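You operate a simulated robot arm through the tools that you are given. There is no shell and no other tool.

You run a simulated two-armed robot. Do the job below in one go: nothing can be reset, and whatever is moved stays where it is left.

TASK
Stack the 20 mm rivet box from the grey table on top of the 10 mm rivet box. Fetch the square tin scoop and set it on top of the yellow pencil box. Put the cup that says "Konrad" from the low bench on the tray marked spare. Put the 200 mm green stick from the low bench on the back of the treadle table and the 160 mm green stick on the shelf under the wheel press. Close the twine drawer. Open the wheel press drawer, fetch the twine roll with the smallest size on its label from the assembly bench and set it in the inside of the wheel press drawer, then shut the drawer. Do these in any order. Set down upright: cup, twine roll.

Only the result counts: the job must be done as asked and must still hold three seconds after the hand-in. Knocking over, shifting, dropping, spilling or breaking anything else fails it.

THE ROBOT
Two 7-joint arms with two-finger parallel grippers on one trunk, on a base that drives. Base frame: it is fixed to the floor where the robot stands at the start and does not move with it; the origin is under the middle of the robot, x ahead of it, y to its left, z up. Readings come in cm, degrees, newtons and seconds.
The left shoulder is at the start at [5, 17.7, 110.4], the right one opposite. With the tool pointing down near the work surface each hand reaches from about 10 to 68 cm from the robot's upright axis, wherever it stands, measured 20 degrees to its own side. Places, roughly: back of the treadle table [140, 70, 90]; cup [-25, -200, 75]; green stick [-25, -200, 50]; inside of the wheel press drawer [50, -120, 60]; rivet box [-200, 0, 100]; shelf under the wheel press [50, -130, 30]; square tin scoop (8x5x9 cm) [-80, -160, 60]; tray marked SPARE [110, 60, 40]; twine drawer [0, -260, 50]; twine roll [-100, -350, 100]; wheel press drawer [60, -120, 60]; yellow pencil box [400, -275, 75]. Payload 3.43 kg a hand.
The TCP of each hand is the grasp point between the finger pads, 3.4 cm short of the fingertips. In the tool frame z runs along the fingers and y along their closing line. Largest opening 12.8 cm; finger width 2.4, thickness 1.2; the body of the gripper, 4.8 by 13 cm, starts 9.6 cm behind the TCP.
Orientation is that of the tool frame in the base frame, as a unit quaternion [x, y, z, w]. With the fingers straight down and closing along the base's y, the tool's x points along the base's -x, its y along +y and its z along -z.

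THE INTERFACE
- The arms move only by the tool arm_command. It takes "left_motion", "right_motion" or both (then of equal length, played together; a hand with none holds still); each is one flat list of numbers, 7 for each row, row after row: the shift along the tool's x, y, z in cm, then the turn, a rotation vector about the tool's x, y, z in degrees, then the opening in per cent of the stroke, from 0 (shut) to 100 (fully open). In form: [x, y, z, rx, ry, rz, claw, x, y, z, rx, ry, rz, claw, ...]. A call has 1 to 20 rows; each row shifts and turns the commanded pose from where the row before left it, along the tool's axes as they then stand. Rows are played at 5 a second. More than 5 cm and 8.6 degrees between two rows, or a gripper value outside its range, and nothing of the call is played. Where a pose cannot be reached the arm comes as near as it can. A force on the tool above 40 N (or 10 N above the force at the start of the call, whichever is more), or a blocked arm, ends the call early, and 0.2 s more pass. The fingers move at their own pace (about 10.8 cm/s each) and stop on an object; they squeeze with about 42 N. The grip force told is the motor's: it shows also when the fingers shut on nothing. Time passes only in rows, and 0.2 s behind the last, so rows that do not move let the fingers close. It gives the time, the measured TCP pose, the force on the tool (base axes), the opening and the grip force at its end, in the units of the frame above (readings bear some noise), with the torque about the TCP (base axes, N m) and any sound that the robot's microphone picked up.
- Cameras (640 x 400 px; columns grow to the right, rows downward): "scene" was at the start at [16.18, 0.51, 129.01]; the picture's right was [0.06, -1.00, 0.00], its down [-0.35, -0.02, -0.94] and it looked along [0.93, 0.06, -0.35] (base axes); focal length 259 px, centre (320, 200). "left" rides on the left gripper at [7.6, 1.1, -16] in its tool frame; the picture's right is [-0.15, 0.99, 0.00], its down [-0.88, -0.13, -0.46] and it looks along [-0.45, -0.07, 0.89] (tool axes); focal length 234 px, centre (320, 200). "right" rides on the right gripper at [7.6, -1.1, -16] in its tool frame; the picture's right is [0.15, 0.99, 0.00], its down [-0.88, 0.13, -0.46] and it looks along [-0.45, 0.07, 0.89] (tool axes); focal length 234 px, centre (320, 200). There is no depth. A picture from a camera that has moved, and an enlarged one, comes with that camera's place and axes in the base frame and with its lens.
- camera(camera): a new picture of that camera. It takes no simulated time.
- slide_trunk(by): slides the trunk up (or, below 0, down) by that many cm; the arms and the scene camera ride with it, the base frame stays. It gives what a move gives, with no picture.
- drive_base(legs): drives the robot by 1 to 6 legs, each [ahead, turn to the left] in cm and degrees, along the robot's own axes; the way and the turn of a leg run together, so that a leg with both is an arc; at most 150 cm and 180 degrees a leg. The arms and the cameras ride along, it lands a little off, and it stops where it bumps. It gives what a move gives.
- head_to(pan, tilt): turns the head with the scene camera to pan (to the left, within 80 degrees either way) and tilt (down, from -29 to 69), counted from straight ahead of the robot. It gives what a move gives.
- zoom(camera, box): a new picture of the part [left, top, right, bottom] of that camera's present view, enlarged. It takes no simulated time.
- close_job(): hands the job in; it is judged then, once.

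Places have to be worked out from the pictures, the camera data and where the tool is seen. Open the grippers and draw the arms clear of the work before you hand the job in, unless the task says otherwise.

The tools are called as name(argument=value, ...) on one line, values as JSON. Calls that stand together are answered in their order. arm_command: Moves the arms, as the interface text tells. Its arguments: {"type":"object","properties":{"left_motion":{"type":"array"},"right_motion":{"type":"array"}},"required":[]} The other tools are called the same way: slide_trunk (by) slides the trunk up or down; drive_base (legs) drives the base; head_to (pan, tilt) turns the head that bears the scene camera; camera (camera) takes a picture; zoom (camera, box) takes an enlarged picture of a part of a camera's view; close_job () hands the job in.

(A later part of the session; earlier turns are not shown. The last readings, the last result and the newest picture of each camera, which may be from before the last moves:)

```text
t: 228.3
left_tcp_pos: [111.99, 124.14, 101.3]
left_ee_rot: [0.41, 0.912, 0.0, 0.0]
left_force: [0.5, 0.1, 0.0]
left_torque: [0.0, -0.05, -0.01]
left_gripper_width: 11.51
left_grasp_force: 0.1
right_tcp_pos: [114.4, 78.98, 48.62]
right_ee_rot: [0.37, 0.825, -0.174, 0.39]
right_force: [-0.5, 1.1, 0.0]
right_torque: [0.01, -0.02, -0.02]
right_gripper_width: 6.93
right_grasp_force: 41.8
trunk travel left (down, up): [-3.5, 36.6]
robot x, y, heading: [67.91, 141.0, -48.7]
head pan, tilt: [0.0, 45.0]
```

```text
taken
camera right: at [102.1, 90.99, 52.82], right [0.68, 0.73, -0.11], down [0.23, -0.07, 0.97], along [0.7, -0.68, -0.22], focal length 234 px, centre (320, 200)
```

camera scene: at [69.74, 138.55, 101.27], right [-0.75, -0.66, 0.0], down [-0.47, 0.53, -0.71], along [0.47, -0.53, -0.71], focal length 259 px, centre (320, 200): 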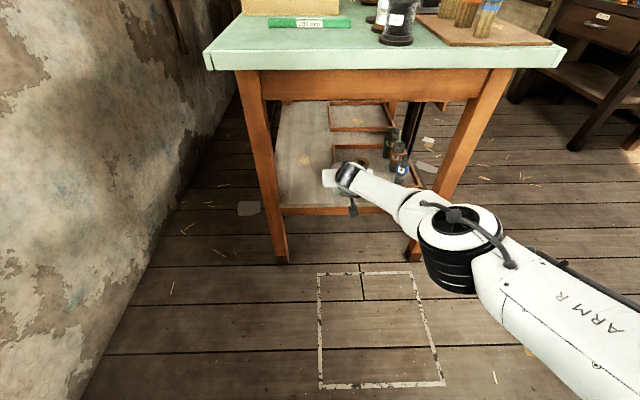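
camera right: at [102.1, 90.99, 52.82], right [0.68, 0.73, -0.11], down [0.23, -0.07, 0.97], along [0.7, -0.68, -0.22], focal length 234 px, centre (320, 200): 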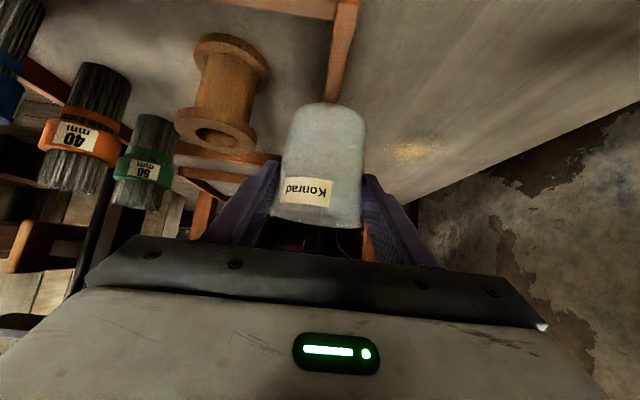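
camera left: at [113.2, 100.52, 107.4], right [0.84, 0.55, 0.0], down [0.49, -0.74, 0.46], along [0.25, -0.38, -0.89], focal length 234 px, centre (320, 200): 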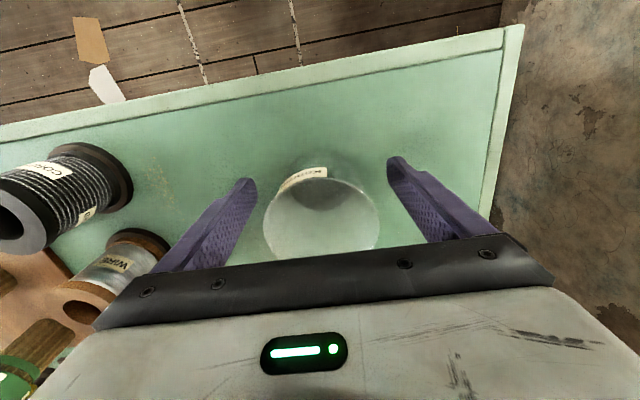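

The cup is at u≈21, level with the spool and clear of it. I roll the last 10 cm.

drive_base(legs=[[10, 0]])

camera(camera="right")

camera(camera="scene")

```text
t: 229.5
left_tcp_pos: [118.64, 116.62, 101.4]
left_ee_rot: [0.41, 0.912, -0.001, 0.0]
left_force: [0.8, 0.5, 0.7]
left_torque: [-0.03, -0.01, 0.0]
left_gripper_width: 11.52
left_grasp_force: 0.1
right_tcp_pos: [121.27, 71.44, 48.49]
right_ee_rot: [0.369, 0.826, -0.173, 0.39]
right_force: [0.9, 0.0, -0.1]
right_torque: [0.01, 0.01, 0.07]
right_gripper_width: 6.92
right_grasp_force: 41.5
trunk travel left (down, up): [-3.5, 36.6]
robot x, y, heading: [74.41, 132.7, -48.3]
head pan, tilt: [0.0, 45.0]
```

```text
taken
camera right: at [108.84, 83.44, 52.82], right [0.67, 0.73, -0.11], down [0.23, -0.07, 0.97], along [0.7, -0.68, -0.22], focal length 234 px, centre (320, 200)
```

right: 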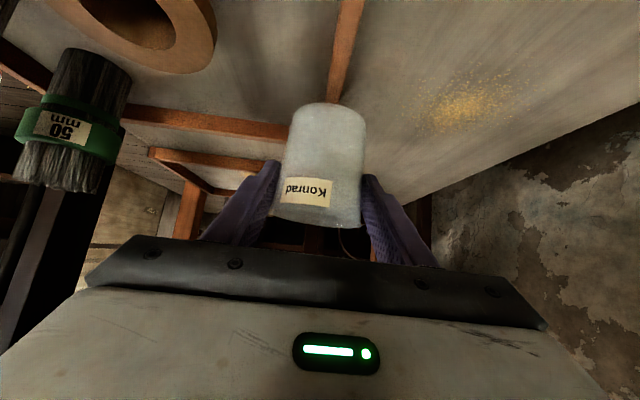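

```text
taken
camera scene: at [84.62, 121.72, 101.27], right [-0.75, -0.66, 0.0], down [-0.47, 0.53, -0.71], along [0.47, -0.53, -0.71], focal length 259 px, centre (320, 200)
```

scene: 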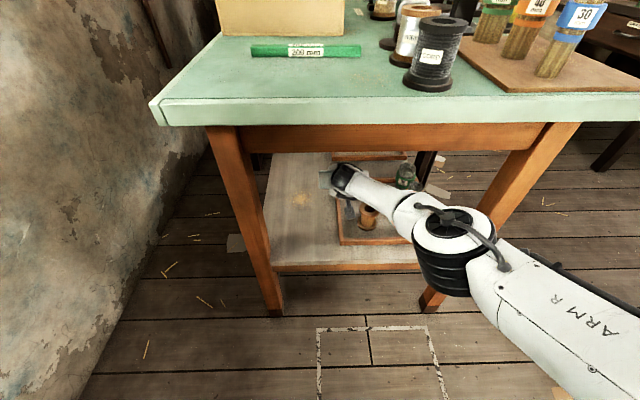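

The cup is at u≈31; now it must go 11 cm sideways (−l) into the tray's free area, passing over the tray's back wall.

arm_command(right_motion=[0, -3.7, 0, 0, 0, 0, 20, 0, -3.7, 0, 0, 0, 0, 20, 0, -3.7, 0, 0, 0, 0, 20, 0, 0, 0, 0, 0, 0, 20])

camera(camera="right")

zoom(camera="scene", box=[240, 120, 480, 300])

```text
t: 230.5
left_tcp_pos: [118.67, 116.53, 101.19]
left_ee_rot: [0.411, 0.912, 0.0, -0.001]
left_force: [-0.2, -0.3, 0.5]
left_torque: [0.01, 0.0, -0.01]
left_gripper_width: 11.52
left_grasp_force: 0.0
right_tcp_pos: [112.89, 63.93, 48.45]
right_ee_rot: [0.369, 0.825, -0.173, 0.391]
right_force: [-0.2, -0.2, 0.1]
right_torque: [0.04, -0.01, -0.02]
right_gripper_width: 6.92
right_grasp_force: 42.0
trunk travel left (down, up): [-3.5, 36.6]
robot x, y, heading: [74.79, 133.46, -48.5]
head pan, tilt: [0.0, 45.0]
```

```text
taken
camera right: at [100.61, 76.0, 52.66], right [0.67, 0.73, -0.11], down [0.23, -0.07, 0.97], along [0.7, -0.68, -0.22], focal length 234 px, centre (320, 200)
```

right: 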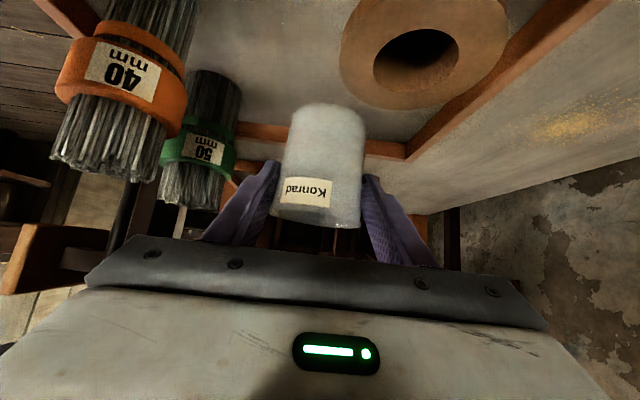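

```text
2.22 times, centred on (360, 210) of scene
camera zoom: at [84.62, 121.72, 101.27], right [-0.75, -0.66, 0.0], down [-0.47, 0.53, -0.71], along [0.47, -0.53, -0.71], focal length 576 px, centre (231, 178)
```

zoom: 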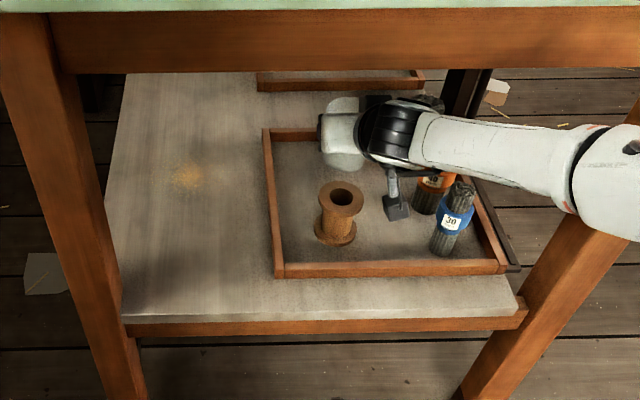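

The cup hovers over the free spot (u≈31, n≈126). I nudge forward 2.5 cm so the palm clears the spool, and lower the trunk its last 3.4 cm.

drive_base(legs=[[2.5, 0]])

slide_trunk(by=-3.4)

camera(camera="right")

zoom(camera="scene", box=[240, 120, 480, 300])

```text
t: 231.3
left_tcp_pos: [120.3, 114.55, 101.41]
left_ee_rot: [0.41, 0.912, -0.001, -0.001]
left_force: [-1.7, -0.6, -0.3]
left_torque: [0.0, -0.02, 0.03]
left_gripper_width: 11.51
left_grasp_force: 0.0
right_tcp_pos: [114.56, 62.15, 48.38]
right_ee_rot: [0.368, 0.826, -0.173, 0.39]
right_force: [-0.3, -0.1, -0.1]
right_torque: [0.03, -0.04, 0.02]
right_gripper_width: 6.92
right_grasp_force: 42.2
trunk travel left (down, up): [-3.5, 36.6]
robot x, y, heading: [76.16, 131.62, -48.5]
head pan, tilt: [0.0, 45.0]
```

```text
t: 232.1
left_tcp_pos: [120.43, 114.61, 98.04]
left_ee_rot: [0.41, 0.912, 0.0, 0.0]
left_force: [-1.2, 0.1, -0.3]
left_torque: [-0.01, -0.02, 0.02]
left_gripper_width: 11.53
left_grasp_force: 0.1
right_tcp_pos: [114.59, 62.21, 45.02]
right_ee_rot: [0.369, 0.826, -0.173, 0.39]
right_force: [-0.9, -0.5, 0.1]
right_torque: [0.02, 0.01, -0.05]
right_gripper_width: 6.88
right_grasp_force: 41.5
trunk travel left (down, up): [-0.1, 40.0]
robot x, y, heading: [76.71, 131.23, -48.6]
head pan, tilt: [0.0, 45.0]
```

```text
taken
camera right: at [102.28, 74.16, 49.25], right [0.67, 0.73, -0.11], down [0.23, -0.07, 0.97], along [0.7, -0.68, -0.22], focal length 234 px, centre (320, 200)
```

right: 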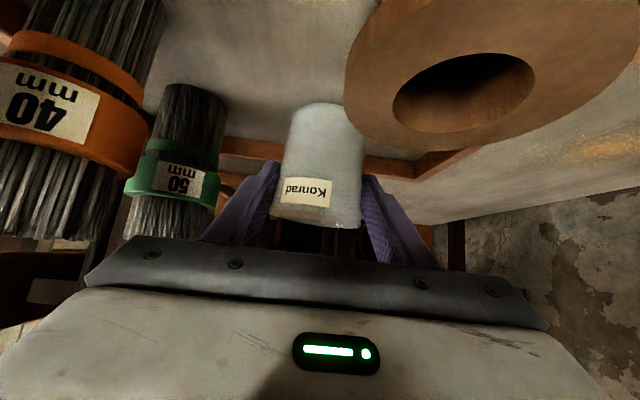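

```text
2.22 times, centred on (360, 210) of scene
camera zoom: at [86.27, 119.85, 97.87], right [-0.75, -0.66, 0.0], down [-0.47, 0.53, -0.71], along [0.47, -0.53, -0.71], focal length 576 px, centre (231, 178)
```

zoom: 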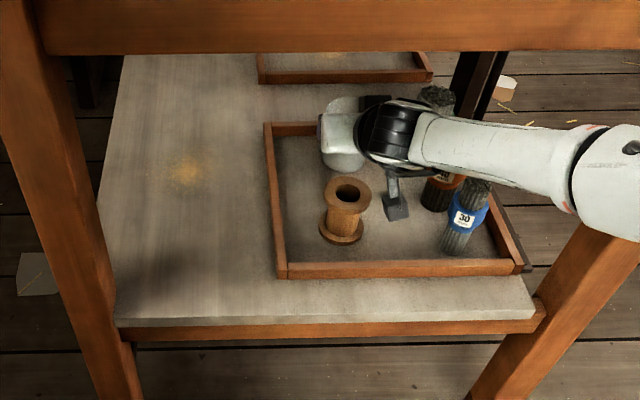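

The camera housing passes just beside the spool. I lower the cup straight down in small steps, watching the force.

arm_command(right_motion=[0.62, 0, 0.51, 0, 0, 0, 20, 0.62, 0, 0.51, 0, 0, 0, 20])

camera(camera="right")

```text
t: 232.7
left_tcp_pos: [120.22, 115.0, 98.13]
left_ee_rot: [0.409, 0.912, -0.002, 0.002]
left_force: [0.3, 0.1, 0.0]
left_torque: [0.01, -0.01, -0.04]
left_gripper_width: 11.54
left_grasp_force: 0.1
right_tcp_pos: [114.97, 62.02, 44.62]
right_ee_rot: [0.367, 0.822, -0.176, 0.398]
right_force: [-0.6, 4.9, 32.1]
right_torque: [-0.54, 0.11, -0.17]
right_gripper_width: 6.91
right_grasp_force: 41.8
trunk travel left (down, up): [-0.1, 40.0]
robot x, y, heading: [76.18, 131.2, -48.8]
head pan, tilt: [0.0, 45.0]
```

```text
taken
camera right: at [102.6, 73.98, 48.49], right [0.67, 0.73, -0.11], down [0.22, -0.06, 0.97], along [0.7, -0.68, -0.2], focal length 234 px, centre (320, 200)
```

right: 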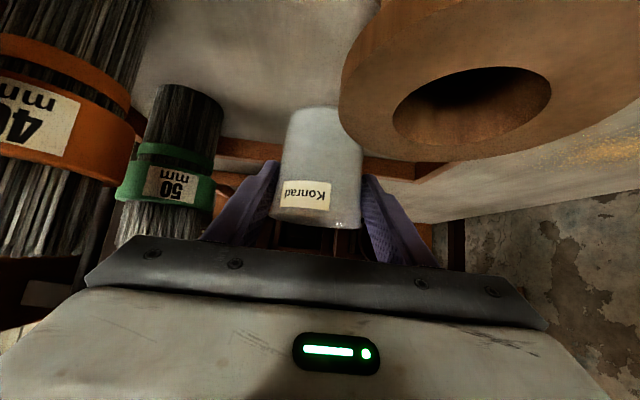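

The contact point (32 N, just ahead of the TCP) fits the cup's base resting on the tray floor. I ease the pressure and open the fingers.

arm_command(right_motion=[-0.55, 0, -0.45, 0, 0, 0, 20, 0, 0, 0, 0, 0, 0, 40, 0, 0, 0, 0, 0, 0, 60, 0, 0, 0, 0, 0, 0, 75, 0, 0, 0, 0, 0, 0, 82])

camera(camera="right")

```text
t: 233.8
left_tcp_pos: [120.28, 114.69, 97.87]
left_ee_rot: [0.409, 0.912, -0.001, 0.0]
left_force: [0.1, 1.0, 0.0]
left_torque: [0.01, 0.01, 0.0]
left_gripper_width: 11.52
left_grasp_force: 0.1
right_tcp_pos: [114.61, 62.25, 44.07]
right_ee_rot: [0.368, 0.825, -0.173, 0.391]
right_force: [0.3, 0.3, 0.2]
right_torque: [-0.01, 0.0, -0.01]
right_gripper_width: 10.5
right_grasp_force: 0.0
trunk travel left (down, up): [-0.1, 40.0]
robot x, y, heading: [76.26, 131.3, -48.5]
head pan, tilt: [0.0, 45.0]
```

```text
taken
camera right: at [102.29, 74.19, 48.28], right [0.67, 0.73, -0.11], down [0.23, -0.07, 0.97], along [0.7, -0.68, -0.22], focal length 234 px, centre (320, 200)
```

right: 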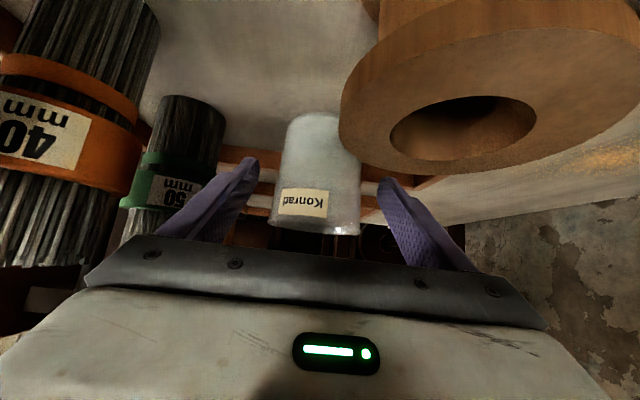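

Released; the cup stands in the tray. I withdraw the hand along its own axis (back and up), then roll the base back out.

arm_command(right_motion=[0, 0, -2, 0, 0, 0, 82, 0, 0, -2, 0, 0, 0, 82, 0, 0, -2, 0, 0, 0, 82, 0, 0, -2, 0, 0, 0, 82, 0, 0, -2, 0, 0, 0, 82])

camera(camera="right")

zoom(camera="scene", box=[240, 120, 480, 300])

```text
t: 235.1
left_tcp_pos: [120.3, 114.72, 97.9]
left_ee_rot: [0.41, 0.912, -0.002, 0.001]
left_force: [0.6, 0.4, 0.0]
left_torque: [0.02, -0.01, 0.03]
left_gripper_width: 11.53
left_grasp_force: 0.0
right_tcp_pos: [109.42, 68.11, 50.35]
right_ee_rot: [0.369, 0.825, -0.174, 0.392]
right_force: [0.6, 0.0, -0.1]
right_torque: [-0.03, -0.02, 0.0]
right_gripper_width: 10.48
right_grasp_force: 0.2
trunk travel left (down, up): [-0.1, 40.0]
robot x, y, heading: [76.27, 131.39, -48.7]
head pan, tilt: [0.0, 45.0]
```

```text
taken
camera right: at [97.11, 80.02, 54.68], right [0.67, 0.73, -0.11], down [0.23, -0.07, 0.97], along [0.7, -0.68, -0.22], focal length 234 px, centre (320, 200)
```

right: 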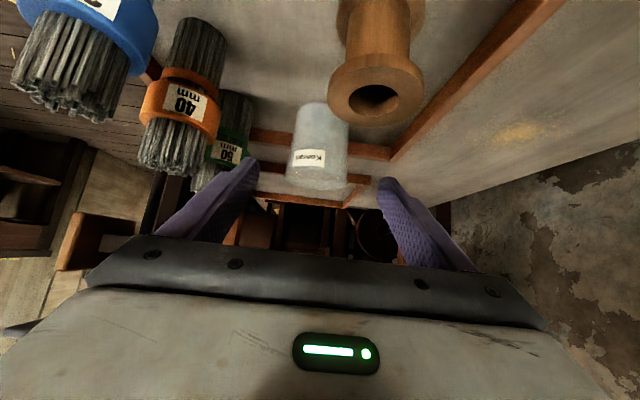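

```text
2.22 times, centred on (360, 210) of scene
camera zoom: at [86.27, 119.85, 97.87], right [-0.75, -0.66, 0.0], down [-0.47, 0.53, -0.71], along [0.47, -0.53, -0.71], focal length 576 px, centre (231, 178)
```

zoom: 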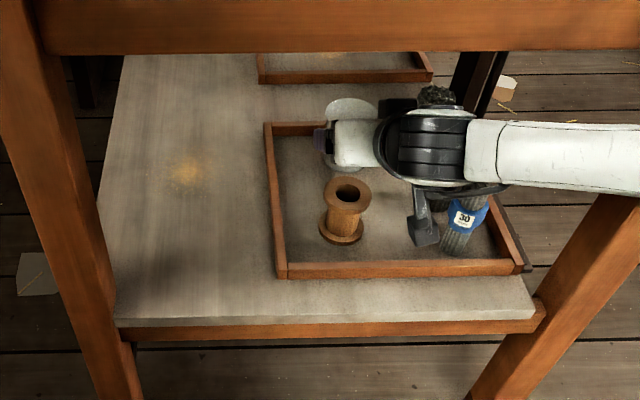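

The cup stands upright in the SPARE tray. I roll straight back out from under the table.

drive_base(legs=[[-45, 0]])

head_to(pan=0, tilt=40)

camera(camera="scene")

zoom(camera="scene", box=[240, 60, 460, 200])

```text
t: 237.8
left_tcp_pos: [90.64, 148.55, 98.04]
left_ee_rot: [0.408, 0.913, -0.001, 0.0]
left_force: [1.1, 0.6, 0.0]
left_torque: [0.0, 0.02, 0.0]
left_gripper_width: 11.52
left_grasp_force: 0.0
right_tcp_pos: [79.84, 101.62, 50.41]
right_ee_rot: [0.367, 0.826, -0.173, 0.391]
right_force: [-0.4, 0.1, -0.2]
right_torque: [0.0, 0.0, 0.0]
right_gripper_width: 10.48
right_grasp_force: 0.1
trunk travel left (down, up): [-0.1, 40.0]
robot x, y, heading: [46.68, 165.12, -48.3]
head pan, tilt: [0.0, 45.0]
```

```text
t: 238.4
left_tcp_pos: [90.48, 148.42, 98.01]
left_ee_rot: [0.408, 0.913, -0.001, 0.0]
left_force: [-0.7, 0.1, -0.7]
left_torque: [0.0, -0.01, -0.05]
left_gripper_width: 11.51
left_grasp_force: 0.1
right_tcp_pos: [79.97, 101.69, 50.4]
right_ee_rot: [0.367, 0.826, -0.172, 0.391]
right_force: [0.1, -1.0, 0.3]
right_torque: [-0.01, -0.03, -0.03]
right_gripper_width: 10.52
right_grasp_force: 0.1
trunk travel left (down, up): [-0.1, 40.0]
robot x, y, heading: [46.4, 165.13, -48.3]
head pan, tilt: [0.0, 40.0]
```

```text
taken
camera scene: at [56.77, 153.15, 98.59], right [-0.75, -0.67, 0.0], down [-0.43, 0.48, -0.77], along [0.51, -0.57, -0.64], focal length 259 px, centre (320, 200)
```

scene: 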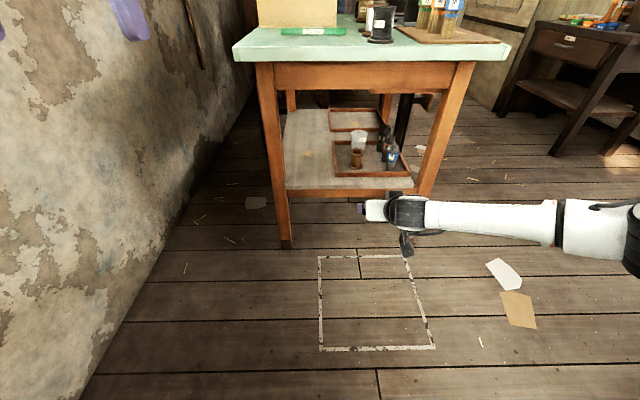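

```text
2.86 times, centred on (350, 130) of scene
camera zoom: at [56.77, 153.15, 98.59], right [-0.75, -0.67, 0.0], down [-0.43, 0.48, -0.77], along [0.51, -0.57, -0.64], focal length 741 px, centre (234, 400)
```

zoom: 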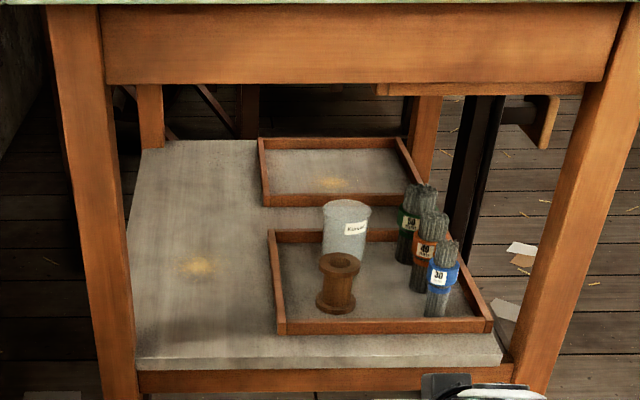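

Cup and stick are done. I raise the trunk, bring the right hand back to its neutral tool-down pose.

slide_trunk(by=27)

arm_command(right_motion=[2.53, 0, -3.1, 0, 0, 0, 80, 2.53, 0, -3.1, 0, 0, 0, 80, 2.53, 0, -3.1, 0, 0, 0, 80, 2.53, 0, -3.1, 0, 0, 0, 80, 2.53, 0, -3.1, 0, 0, 0, 80, 0, 0, 0, 0, 8.34, 0, 80, 0, 0, 0, 0, 8.34, 0, 80, 0, 0, 0, 0, 8.34, 0, 80, 0, 0, 0, 0, 8.34, 0, 80, 0, 0, 0, 0, 8.34, 0, 80, 0, 0, 0, 0, 8.34, 0, 80, 0, 0, -4.8, 0, 0, 0, 80, 0, 0, -4.8, 0, 0, 0, 80, 0, 0, -4.8, 0, 0, 0, 80, 0, 0, -4.8, 0, 0, 0, 80, 2, 0, -4, 0, 0, 0, 80, 2, 0, -4, 0, 0, 0, 80, 2, 0, -4, 0, 0, 0, 80, 2, 0, -4, 0, 0, 0, 80])

head_to(pan=-20, tilt=20)

camera(camera="scene")

```text
t: 241.2
left_tcp_pos: [90.59, 148.49, 124.99]
left_ee_rot: [0.408, 0.913, -0.001, 0.0]
left_force: [-0.2, 0.2, -0.1]
left_torque: [0.0, -0.02, -0.03]
left_gripper_width: 11.53
left_grasp_force: 0.1
right_tcp_pos: [80.01, 101.65, 77.32]
right_ee_rot: [0.367, 0.826, -0.172, 0.391]
right_force: [0.1, 0.1, 0.2]
right_torque: [0.01, 0.04, 0.0]
right_gripper_width: 10.5
right_grasp_force: 0.0
trunk travel left (down, up): [-27.1, 13.0]
robot x, y, heading: [46.61, 164.87, -47.9]
head pan, tilt: [0.0, 40.0]
```

```text
t: 245.2
left_tcp_pos: [90.47, 148.51, 124.88]
left_ee_rot: [0.407, 0.913, -0.001, 0.0]
left_force: [-1.0, 0.4, 0.1]
left_torque: [0.0, 0.0, -0.01]
left_gripper_width: 11.54
left_grasp_force: 0.0
right_tcp_pos: [61.35, 123.11, 113.06]
right_ee_rot: [0.405, 0.914, -0.001, 0.005]
right_force: [0.0, 0.3, 0.2]
right_torque: [0.02, 0.0, -0.01]
right_gripper_width: 10.21
right_grasp_force: 0.1
right hand out of reach, approached as far as the arm can: row 5
trunk travel left (down, up): [-27.1, 13.0]
robot x, y, heading: [46.83, 164.96, -48.0]
head pan, tilt: [0.0, 40.0]
```

```text
t: 246.0
left_tcp_pos: [90.47, 148.39, 124.98]
left_ee_rot: [0.408, 0.913, -0.001, 0.0]
left_force: [0.5, -0.4, -0.6]
left_torque: [0.02, 0.01, -0.02]
left_gripper_width: 11.52
left_grasp_force: 0.0
right_tcp_pos: [61.3, 122.98, 113.05]
right_ee_rot: [0.405, 0.914, -0.002, 0.004]
right_force: [0.1, -0.7, -0.7]
right_torque: [0.01, 0.02, 0.01]
right_gripper_width: 10.24
right_grasp_force: 0.0
trunk travel left (down, up): [-27.1, 13.0]
robot x, y, heading: [46.75, 164.67, -48.3]
head pan, tilt: [-20.0, 20.0]
```

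```text
taken
camera scene: at [54.57, 150.84, 128.73], right [-0.93, -0.37, 0.0], down [-0.13, 0.32, -0.94], along [0.35, -0.87, -0.34], focal length 259 px, centre (320, 200)
```

scene: 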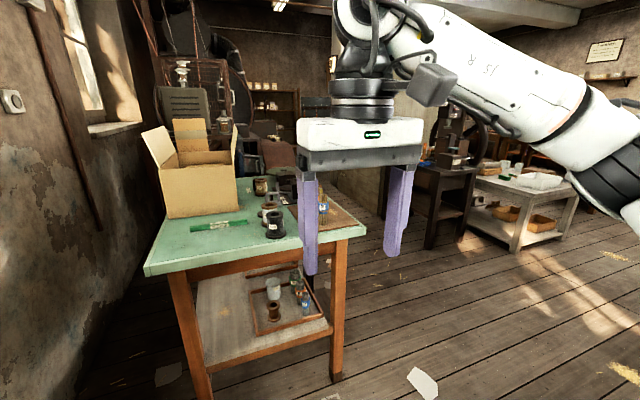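

Next the rivet boxes at the grey table to the west. I drive back past the start area toward it in two legs.

drive_base(legs=[[0, -56.5], [98, 0], [0, -34], [136, 0]])

head_to(pan=-40, tilt=20)

camera(camera="scene")

```text
t: 261.7
left_tcp_pos: [-99.35, -61.79, 124.92]
left_ee_rot: [0.939, 0.343, 0.0, -0.001]
left_force: [0.4, 0.3, -0.4]
left_torque: [0.0, 0.0, -0.03]
left_gripper_width: 11.53
left_grasp_force: 0.0
right_tcp_pos: [-124.05, -31.82, 113.16]
right_ee_rot: [0.939, 0.344, -0.005, 0.002]
right_force: [0.1, -0.5, -0.5]
right_torque: [-0.02, 0.01, -0.01]
right_gripper_width: 10.26
right_grasp_force: 0.0
trunk travel left (down, up): [-27.1, 13.0]
robot x, y, heading: [-81.93, -18.03, -140.1]
head pan, tilt: [-20.0, 20.0]
```

```text
t: 262.5
left_tcp_pos: [-99.41, -61.75, 125.02]
left_ee_rot: [0.94, 0.343, 0.0, 0.0]
left_force: [-0.6, -0.4, 0.3]
left_torque: [0.0, -0.01, 0.01]
left_gripper_width: 11.53
left_grasp_force: 0.0
right_tcp_pos: [-124.01, -31.72, 112.91]
right_ee_rot: [0.939, 0.345, -0.005, 0.002]
right_force: [0.2, 0.9, 0.5]
right_torque: [0.01, -0.01, -0.01]
right_gripper_width: 10.24
right_grasp_force: 0.0
trunk travel left (down, up): [-27.1, 13.0]
robot x, y, heading: [-81.68, -18.15, -139.9]
head pan, tilt: [-40.0, 20.0]
```

```text
taken
camera scene: at [-96.49, -22.84, 128.74], right [0.0, 1.0, 0.0], down [0.34, 0.0, -0.94], along [-0.94, 0.0, -0.34], focal length 259 px, centre (320, 200)
```

scene: 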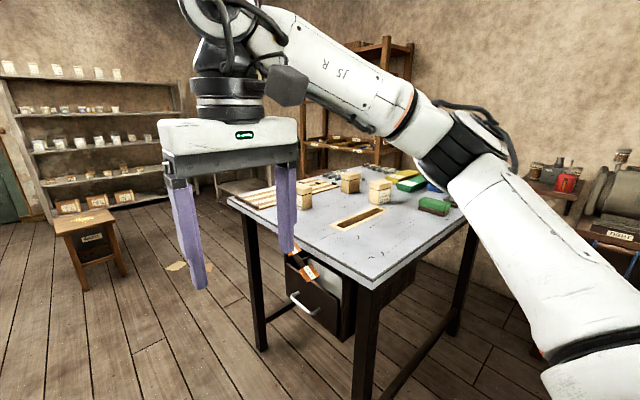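

The grey table with cream boxes is in view. I zoom in to read box labels.

zoom(camera="scene", box=[260, 140, 470, 270])

drive_base(legs=[[0, -40]])

head_to(pan=0, tilt=20)

camera(camera="scene")

zoom(camera="scene", box=[240, 130, 420, 250])

```text
3.05 times, centred on (365, 205) of scene
camera zoom: at [-96.49, -22.84, 128.74], right [0.0, 1.0, 0.0], down [0.34, 0.0, -0.94], along [-0.94, 0.0, -0.34], focal length 790 px, centre (183, 185)
```

zoom: 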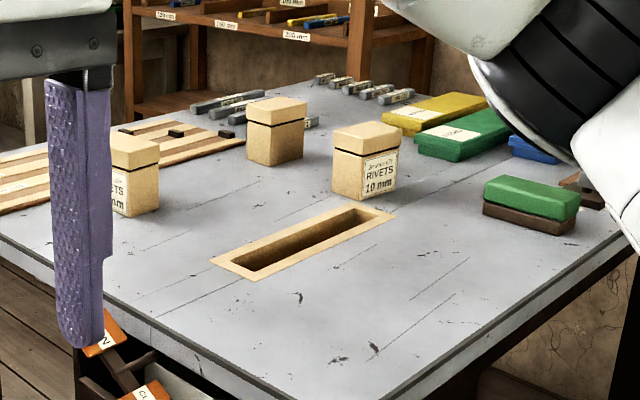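

```text
t: 264.8
left_tcp_pos: [-123.57, -39.67, 124.92]
left_ee_rot: [1.0, -0.004, 0.0, 0.0]
left_force: [-0.1, 0.0, -0.3]
left_torque: [0.0, 0.0, 0.01]
left_gripper_width: 11.51
left_grasp_force: 0.0
right_tcp_pos: [-122.6, -0.99, 113.05]
right_ee_rot: [1.0, -0.003, -0.005, 0.001]
right_force: [-0.4, 0.5, -1.6]
right_torque: [0.01, 0.01, -0.02]
right_gripper_width: 10.26
right_grasp_force: 0.1
trunk travel left (down, up): [-27.1, 13.0]
robot x, y, heading: [-81.54, -18.25, 179.4]
head pan, tilt: [-40.0, 20.0]
```

```text
t: 265.9
left_tcp_pos: [-123.45, -39.79, 124.94]
left_ee_rot: [1.0, -0.004, -0.001, -0.001]
left_force: [-0.8, -0.4, 0.0]
left_torque: [0.01, 0.02, -0.01]
left_gripper_width: 11.52
left_grasp_force: 0.0
right_tcp_pos: [-122.71, -0.9, 112.99]
right_ee_rot: [1.0, -0.004, -0.005, 0.001]
right_force: [-0.4, 0.5, -0.2]
right_torque: [0.0, 0.03, -0.01]
right_gripper_width: 10.24
right_grasp_force: 0.1
trunk travel left (down, up): [-27.1, 13.0]
robot x, y, heading: [-81.73, -18.56, 179.6]
head pan, tilt: [0.0, 20.0]
```

```text
taken
camera scene: at [-98.13, -18.15, 128.74], right [0.01, 1.0, 0.0], down [0.34, 0.0, -0.94], along [-0.94, 0.01, -0.34], focal length 259 px, centre (320, 200)
```

scene: 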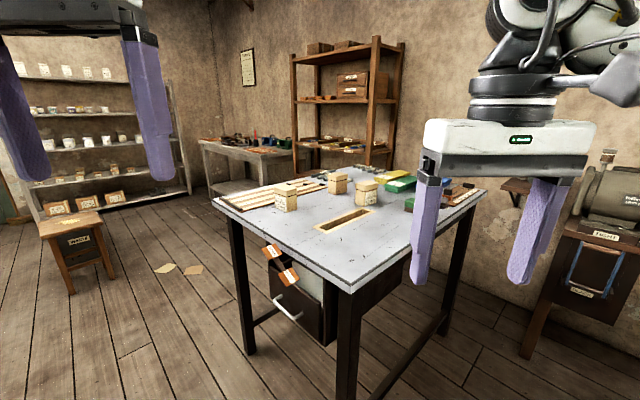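

```text
3.33 times, centred on (330, 190) of scene
camera zoom: at [-98.13, -18.15, 128.74], right [0.01, 1.0, 0.0], down [0.34, 0.0, -0.94], along [-0.94, 0.01, -0.34], focal length 864 px, centre (287, 233)
```

zoom: 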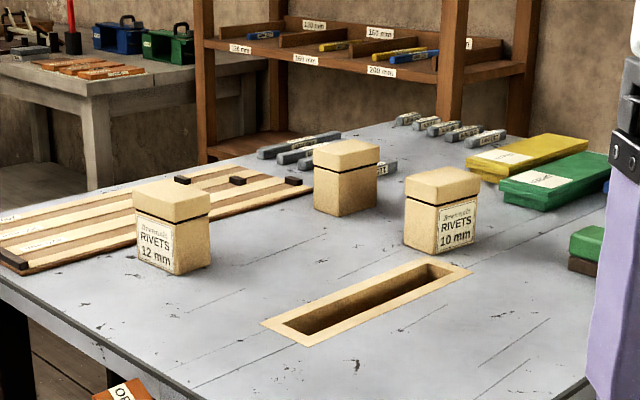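

Boxes show 12 mm and 10 mm; the middle one (label hidden) should be 20 mm. I drive to the table's north-east long side to check its label and reach both.

drive_base(legs=[[0, -58], [86, 0], [0, 103.4]])

head_to(pan=0, tilt=35)

camera(camera="scene")

zoom(camera="scene", box=[260, 90, 440, 210])

```text
t: 272.3
left_tcp_pos: [-163.99, 69.64, 125.53]
left_ee_rot: [0.877, -0.48, -0.006, -0.003]
left_force: [-0.3, -0.1, 0.2]
left_torque: [-0.03, 0.02, 0.0]
left_gripper_width: 11.52
left_grasp_force: 0.0
right_tcp_pos: [-130.53, 90.87, 114.61]
right_ee_rot: [0.873, -0.487, -0.024, -0.005]
right_force: [0.1, -0.4, 0.2]
right_torque: [0.0, -0.02, 0.03]
right_gripper_width: 10.22
right_grasp_force: 0.1
trunk travel left (down, up): [-27.1, 13.0]
robot x, y, heading: [-123.5, 47.64, 121.8]
head pan, tilt: [0.0, 20.0]
stopped in leg 2: the robot was blocked; the commanded pose is now the measured one
```

```text
t: 273.1
left_tcp_pos: [-164.03, 69.54, 125.78]
left_ee_rot: [0.878, -0.479, -0.008, -0.004]
left_force: [0.1, 1.2, 0.5]
left_torque: [-0.03, 0.01, -0.01]
left_gripper_width: 11.51
left_grasp_force: 0.0
right_tcp_pos: [-130.6, 90.67, 114.45]
right_ee_rot: [0.874, -0.486, -0.023, -0.005]
right_force: [0.2, 0.3, -0.1]
right_torque: [-0.03, 0.0, 0.0]
right_gripper_width: 10.24
right_grasp_force: 0.0
trunk travel left (down, up): [-27.1, 13.0]
robot x, y, heading: [-123.97, 47.83, 121.9]
head pan, tilt: [0.0, 35.0]
```

```text
taken
camera scene: at [-131.54, 59.77, 126.57], right [0.85, 0.53, 0.0], down [0.3, -0.48, -0.83], along [-0.44, 0.7, -0.56], focal length 259 px, centre (320, 200)
```

scene: 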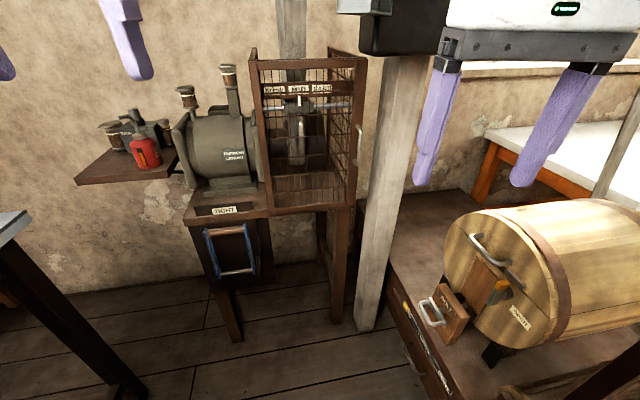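

```text
3.33 times, centred on (350, 150) of scene
camera zoom: at [-131.54, 59.77, 126.57], right [0.85, 0.53, 0.0], down [0.3, -0.48, -0.83], along [-0.44, 0.7, -0.56], focal length 864 px, centre (220, 367)
```

zoom: 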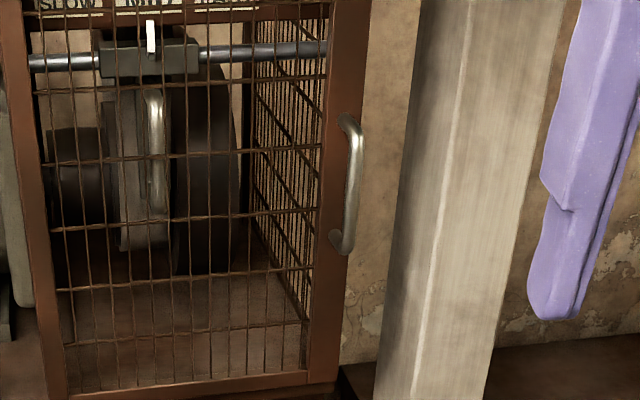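

The base bumped something unseen. I look down around the base with the wrist cameras before moving on.

camera(camera="left")

camera(camera="right")

head_to(pan=60, tilt=45)

camera(camera="scene")

```text
taken
camera left: at [-160.49, 62.42, 141.49], right [-0.91, -0.41, 0.0], down [-0.36, 0.8, 0.47], along [-0.19, 0.43, -0.88], focal length 234 px, centre (320, 200)
```

left: 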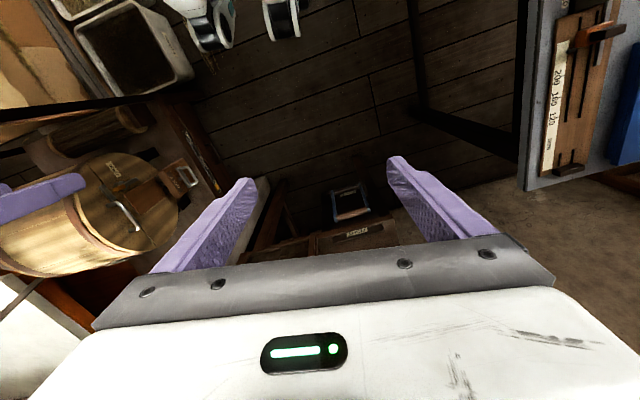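

```text
taken
camera right: at [-125.09, 84.34, 130.06], right [-0.76, -0.65, 0.01], down [-0.56, 0.66, 0.5], along [-0.33, 0.38, -0.87], focal length 234 px, centre (320, 200)
```

right: 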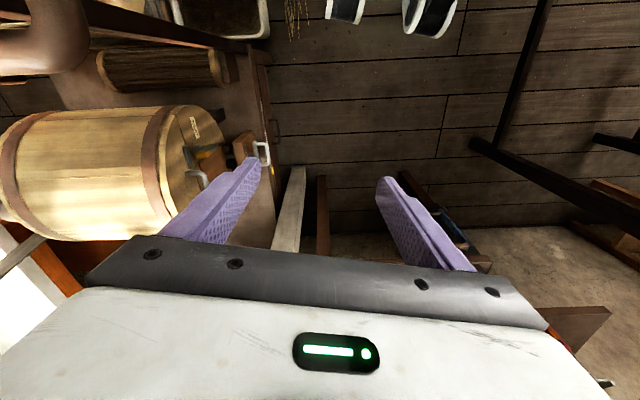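

```text
t: 274.4
left_tcp_pos: [-163.95, 69.65, 125.56]
left_ee_rot: [0.877, -0.48, -0.006, -0.004]
left_force: [1.4, -0.2, -1.0]
left_torque: [0.01, 0.01, 0.02]
left_gripper_width: 11.52
left_grasp_force: 0.1
right_tcp_pos: [-130.49, 90.71, 114.43]
right_ee_rot: [0.873, -0.487, -0.023, -0.006]
right_force: [0.5, -0.4, -0.3]
right_torque: [0.01, 0.01, 0.01]
right_gripper_width: 10.23
right_grasp_force: 0.0
trunk travel left (down, up): [-27.1, 13.0]
robot x, y, heading: [-123.76, 47.48, 122.2]
head pan, tilt: [60.0, 45.0]
```

```text
taken
camera scene: at [-135.04, 52.05, 125.03], right [-0.04, 1.0, 0.01], down [0.7, 0.03, -0.71], along [-0.71, -0.02, -0.7], focal length 259 px, centre (320, 200)
```

scene: 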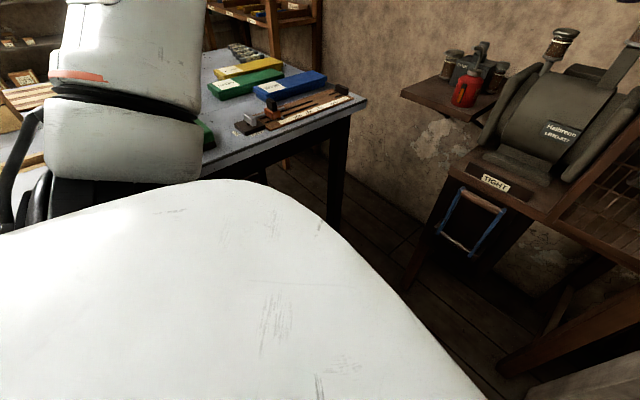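

The base corner bumped a white planter bin on the right. I back off 9 cm and turn left toward the grey table.

drive_base(legs=[[-9, 0], [0, 103]])

head_to(pan=0, tilt=35)

camera(camera="scene")

zoom(camera="scene", box=[300, 70, 480, 190])

```text
t: 276.7
left_tcp_pos: [-162.53, 51.93, 125.53]
left_ee_rot: [0.923, -0.385, -0.007, -0.007]
left_force: [0.0, 1.4, -0.3]
left_torque: [-0.03, 0.01, 0.0]
left_gripper_width: 11.52
left_grasp_force: 0.1
right_tcp_pos: [-134.12, 79.43, 116.84]
right_ee_rot: [0.92, -0.39, -0.05, -0.013]
right_force: [0.3, -0.7, -0.2]
right_torque: [0.03, 0.0, -0.02]
right_gripper_width: 10.26
right_grasp_force: 0.0
trunk travel left (down, up): [-27.1, 13.0]
robot x, y, heading: [-119.11, 39.61, 133.5]
head pan, tilt: [60.0, 45.0]
stopped in leg 2: the robot was blocked; the commanded pose is now the measured one
```

```text
t: 278.0
left_tcp_pos: [-162.52, 51.85, 125.72]
left_ee_rot: [0.923, -0.385, -0.01, -0.008]
left_force: [-0.4, -0.6, -0.7]
left_torque: [-0.02, 0.01, 0.02]
left_gripper_width: 11.52
left_grasp_force: 0.0
right_tcp_pos: [-134.06, 79.45, 116.68]
right_ee_rot: [0.919, -0.39, -0.05, -0.015]
right_force: [-0.3, 0.4, -0.2]
right_torque: [0.01, 0.0, -0.01]
right_gripper_width: 10.26
right_grasp_force: 0.1
trunk travel left (down, up): [-27.1, 13.0]
robot x, y, heading: [-118.47, 39.44, 133.8]
head pan, tilt: [0.0, 35.0]
```

```text
taken
camera scene: at [-128.71, 49.16, 126.68], right [0.72, 0.69, 0.01], down [0.39, -0.4, -0.83], along [-0.57, 0.6, -0.56], focal length 259 px, centre (320, 200)
```

scene: 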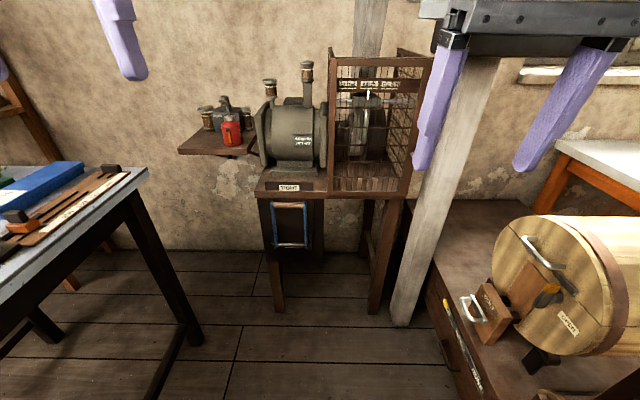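

```text
3.33 times, centred on (390, 130) of scene
camera zoom: at [-128.71, 49.16, 126.68], right [0.72, 0.69, 0.01], down [0.39, -0.4, -0.83], along [-0.57, 0.6, -0.56], focal length 864 px, centre (87, 433)
```

zoom: 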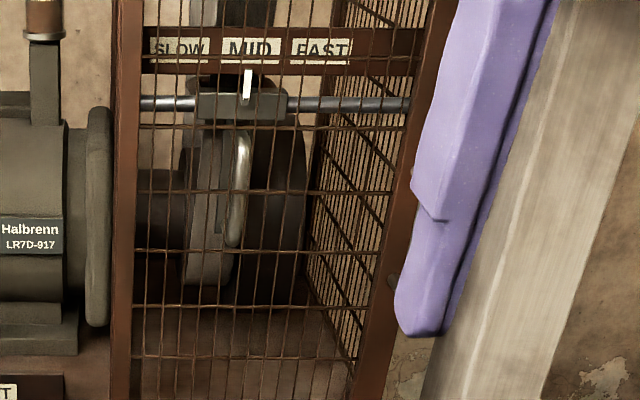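

Something at my right side blocks the turn. I look to the right.

head_to(pan=-75, tilt=30)

camera(camera="scene")

camera(camera="right")

```text
t: 279.4
left_tcp_pos: [-163.28, 53.07, 125.12]
left_ee_rot: [0.923, -0.384, -0.003, -0.003]
left_force: [0.2, -0.6, 0.0]
left_torque: [-0.01, 0.01, 0.02]
left_gripper_width: 11.53
left_grasp_force: 0.1
right_tcp_pos: [-134.92, 80.69, 115.26]
right_ee_rot: [0.92, -0.39, -0.037, -0.008]
right_force: [0.0, 0.4, 0.0]
right_torque: [-0.04, 0.01, -0.01]
right_gripper_width: 10.24
right_grasp_force: 0.1
trunk travel left (down, up): [-27.1, 13.0]
robot x, y, heading: [-118.96, 39.77, 133.8]
head pan, tilt: [-75.0, 30.0]
```

```text
taken
camera scene: at [-118.75, 51.77, 127.09], right [0.86, -0.52, -0.01], down [-0.26, -0.42, -0.87], along [0.45, 0.74, -0.5], focal length 259 px, centre (320, 200)
```

scene: 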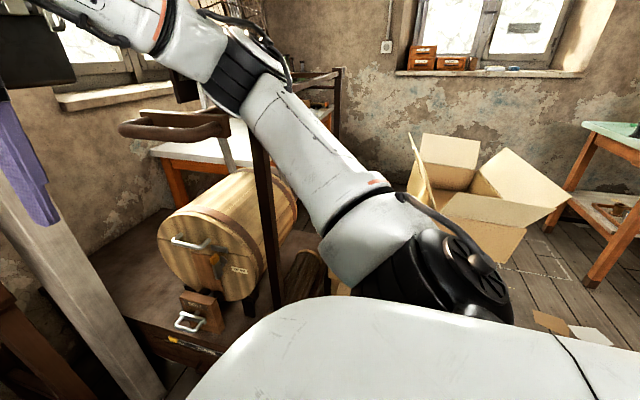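

```text
taken
camera right: at [-127.94, 75.26, 130.68], right [-0.61, -0.79, 0.0], down [-0.68, 0.52, 0.52], along [-0.41, 0.32, -0.85], focal length 234 px, centre (320, 200)
```

right: 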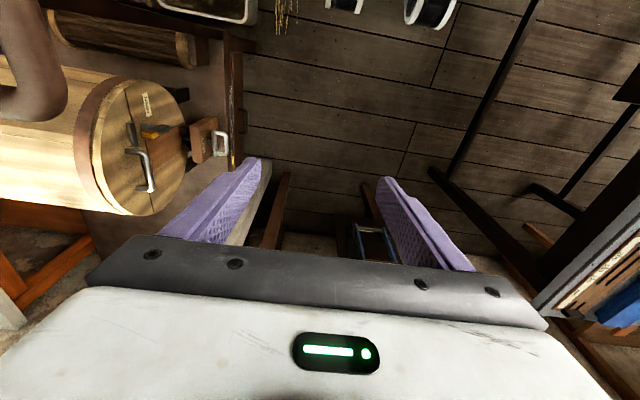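

A tumbling-barrel machine with a tall bar stands to my right and the right forearm brushed it. I reverse away from it, then approach the table more to the south.

drive_base(legs=[[-25, 0]])

camera(camera="scene")

```text
t: 281.2
left_tcp_pos: [-146.68, 35.82, 125.03]
left_ee_rot: [0.924, -0.383, -0.001, -0.001]
left_force: [-0.6, 0.9, 0.5]
left_torque: [0.05, 0.01, 0.01]
left_gripper_width: 11.53
left_grasp_force: 0.0
right_tcp_pos: [-118.36, 63.24, 115.37]
right_ee_rot: [0.921, -0.387, -0.036, -0.006]
right_force: [-0.1, -0.7, 0.1]
right_torque: [0.01, -0.02, 0.0]
right_gripper_width: 10.23
right_grasp_force: 0.0
trunk travel left (down, up): [-27.1, 13.0]
robot x, y, heading: [-101.92, 22.04, 133.8]
head pan, tilt: [-75.0, 30.0]
```

```text
taken
camera scene: at [-102.09, 34.66, 127.14], right [0.86, -0.52, 0.0], down [-0.26, -0.43, -0.87], along [0.45, 0.74, -0.5], focal length 259 px, centre (320, 200)
```

scene: 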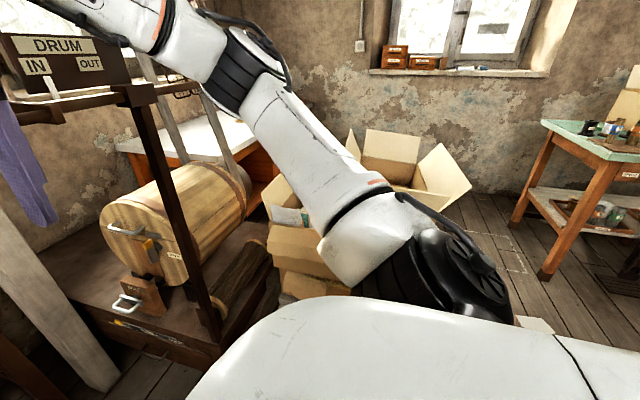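

The drum machine's frame is clear now. I go around: turn to 158°, 30 cm, then face the table at 225°.

drive_base(legs=[[0, 24.2], [29.5, 0], [0, 67]])

head_to(pan=0, tilt=35)

camera(camera="scene")

zoom(camera="scene", box=[300, 80, 480, 200])

```text
t: 287.4
left_tcp_pos: [-142.66, -11.72, 124.94]
left_ee_rot: [0.92, 0.391, -0.001, -0.001]
left_force: [0.6, 0.0, -0.7]
left_torque: [-0.01, 0.02, 0.03]
left_gripper_width: 11.51
left_grasp_force: 0.1
right_tcp_pos: [-170.64, 16.07, 115.28]
right_ee_rot: [0.922, 0.385, -0.029, 0.021]
right_force: [-0.1, 0.7, 0.5]
right_torque: [0.02, 0.0, 0.02]
right_gripper_width: 10.23
right_grasp_force: 0.1
trunk travel left (down, up): [-27.1, 13.0]
robot x, y, heading: [-129.73, 33.77, -135.1]
head pan, tilt: [-75.0, 30.0]
```

```text
t: 288.9
left_tcp_pos: [-142.59, -11.6, 125.06]
left_ee_rot: [0.92, 0.391, -0.002, 0.0]
left_force: [0.7, 0.0, 0.1]
left_torque: [0.03, -0.02, -0.01]
left_gripper_width: 11.5
left_grasp_force: 0.1
right_tcp_pos: [-170.66, 16.02, 115.26]
right_ee_rot: [0.922, 0.384, -0.028, 0.022]
right_force: [-0.3, 0.1, 1.1]
right_torque: [-0.02, 0.02, -0.01]
right_gripper_width: 10.25
right_grasp_force: 0.1
trunk travel left (down, up): [-27.1, 13.0]
robot x, y, heading: [-129.51, 33.62, -135.1]
head pan, tilt: [0.0, 35.0]
```

```text
taken
camera scene: at [-140.92, 22.15, 126.35], right [-0.7, 0.71, 0.0], down [0.41, 0.4, -0.82], along [-0.58, -0.58, -0.57], focal length 259 px, centre (320, 200)
```

scene: 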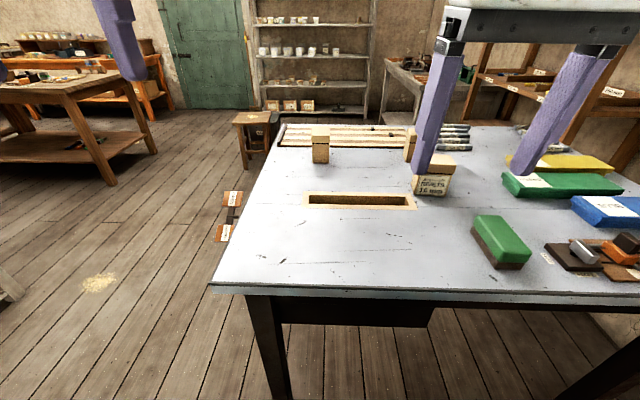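

```text
3.33 times, centred on (390, 140) of scene
camera zoom: at [-140.92, 22.15, 126.35], right [-0.7, 0.71, 0.0], down [0.41, 0.4, -0.82], along [-0.58, -0.58, -0.57], focal length 864 px, centre (87, 400)
```

zoom: 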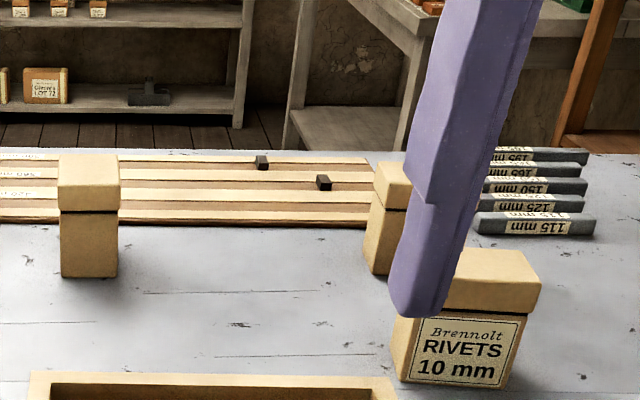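

The 10 mm label faces me; the middle box is partly hidden by my hand. I straighten the right hand and move it aside to see it.

arm_command(right_motion=[0, 0, 0, 1.1, 3.93, 0.3, 80, 0, -4.5, 0, 0, 0, 0, 80, 0, -4.5, 0, 0, 0, 0, 80, 0, -4.5, 0, 0, 0, 0, 80])

zoom(camera="scene", box=[300, 80, 480, 200])

camera(camera="right")

```text
t: 289.9
left_tcp_pos: [-142.7, -11.64, 125.11]
left_ee_rot: [0.921, 0.39, -0.002, -0.001]
left_force: [0.1, -0.1, 0.0]
left_torque: [-0.01, 0.0, 0.03]
left_gripper_width: 11.54
left_grasp_force: 0.0
right_tcp_pos: [-180.35, 25.64, 115.12]
right_ee_rot: [0.924, 0.383, -0.001, -0.001]
right_force: [-1.3, -0.3, 0.1]
right_torque: [0.03, 0.02, 0.02]
right_gripper_width: 10.22
right_grasp_force: 0.0
trunk travel left (down, up): [-27.1, 13.0]
robot x, y, heading: [-129.76, 33.14, -135.1]
head pan, tilt: [0.0, 35.0]
```

```text
3.33 times, centred on (390, 140) of scene
camera zoom: at [-140.95, 22.21, 126.36], right [-0.71, 0.71, 0.0], down [0.41, 0.4, -0.82], along [-0.58, -0.58, -0.57], focal length 864 px, centre (87, 400)
```

zoom: 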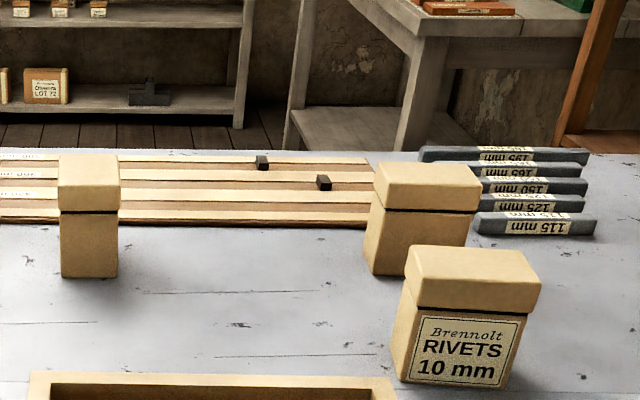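

```text
taken
camera right: at [-175.81, 31.83, 131.1], right [0.8, -0.59, 0.0], down [-0.53, -0.72, 0.46], along [-0.27, -0.37, -0.89], focal length 234 px, centre (320, 200)
```

right: 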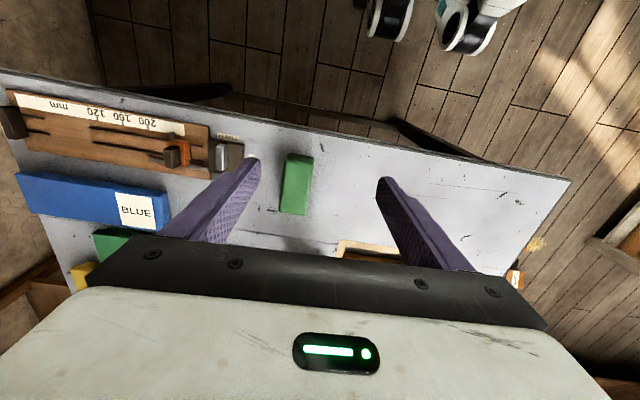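

zoom(camera="scene", box=[390, 110, 470, 205])

```text
4.21 times, centred on (430, 158) of scene
camera zoom: at [-140.95, 22.21, 126.36], right [-0.71, 0.71, 0.0], down [0.41, 0.4, -0.82], along [-0.58, -0.58, -0.57], focal length 1092 px, centre (-143, 379)
```

zoom: 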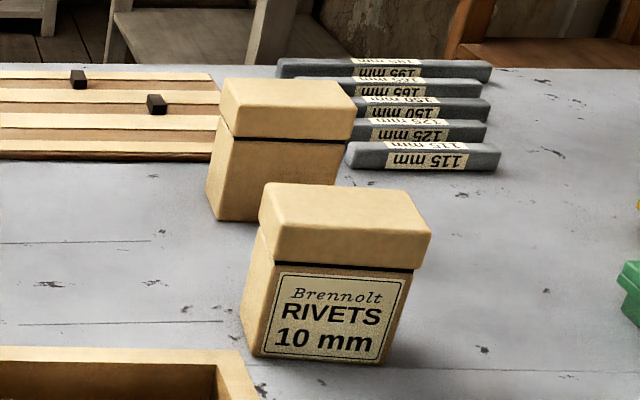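

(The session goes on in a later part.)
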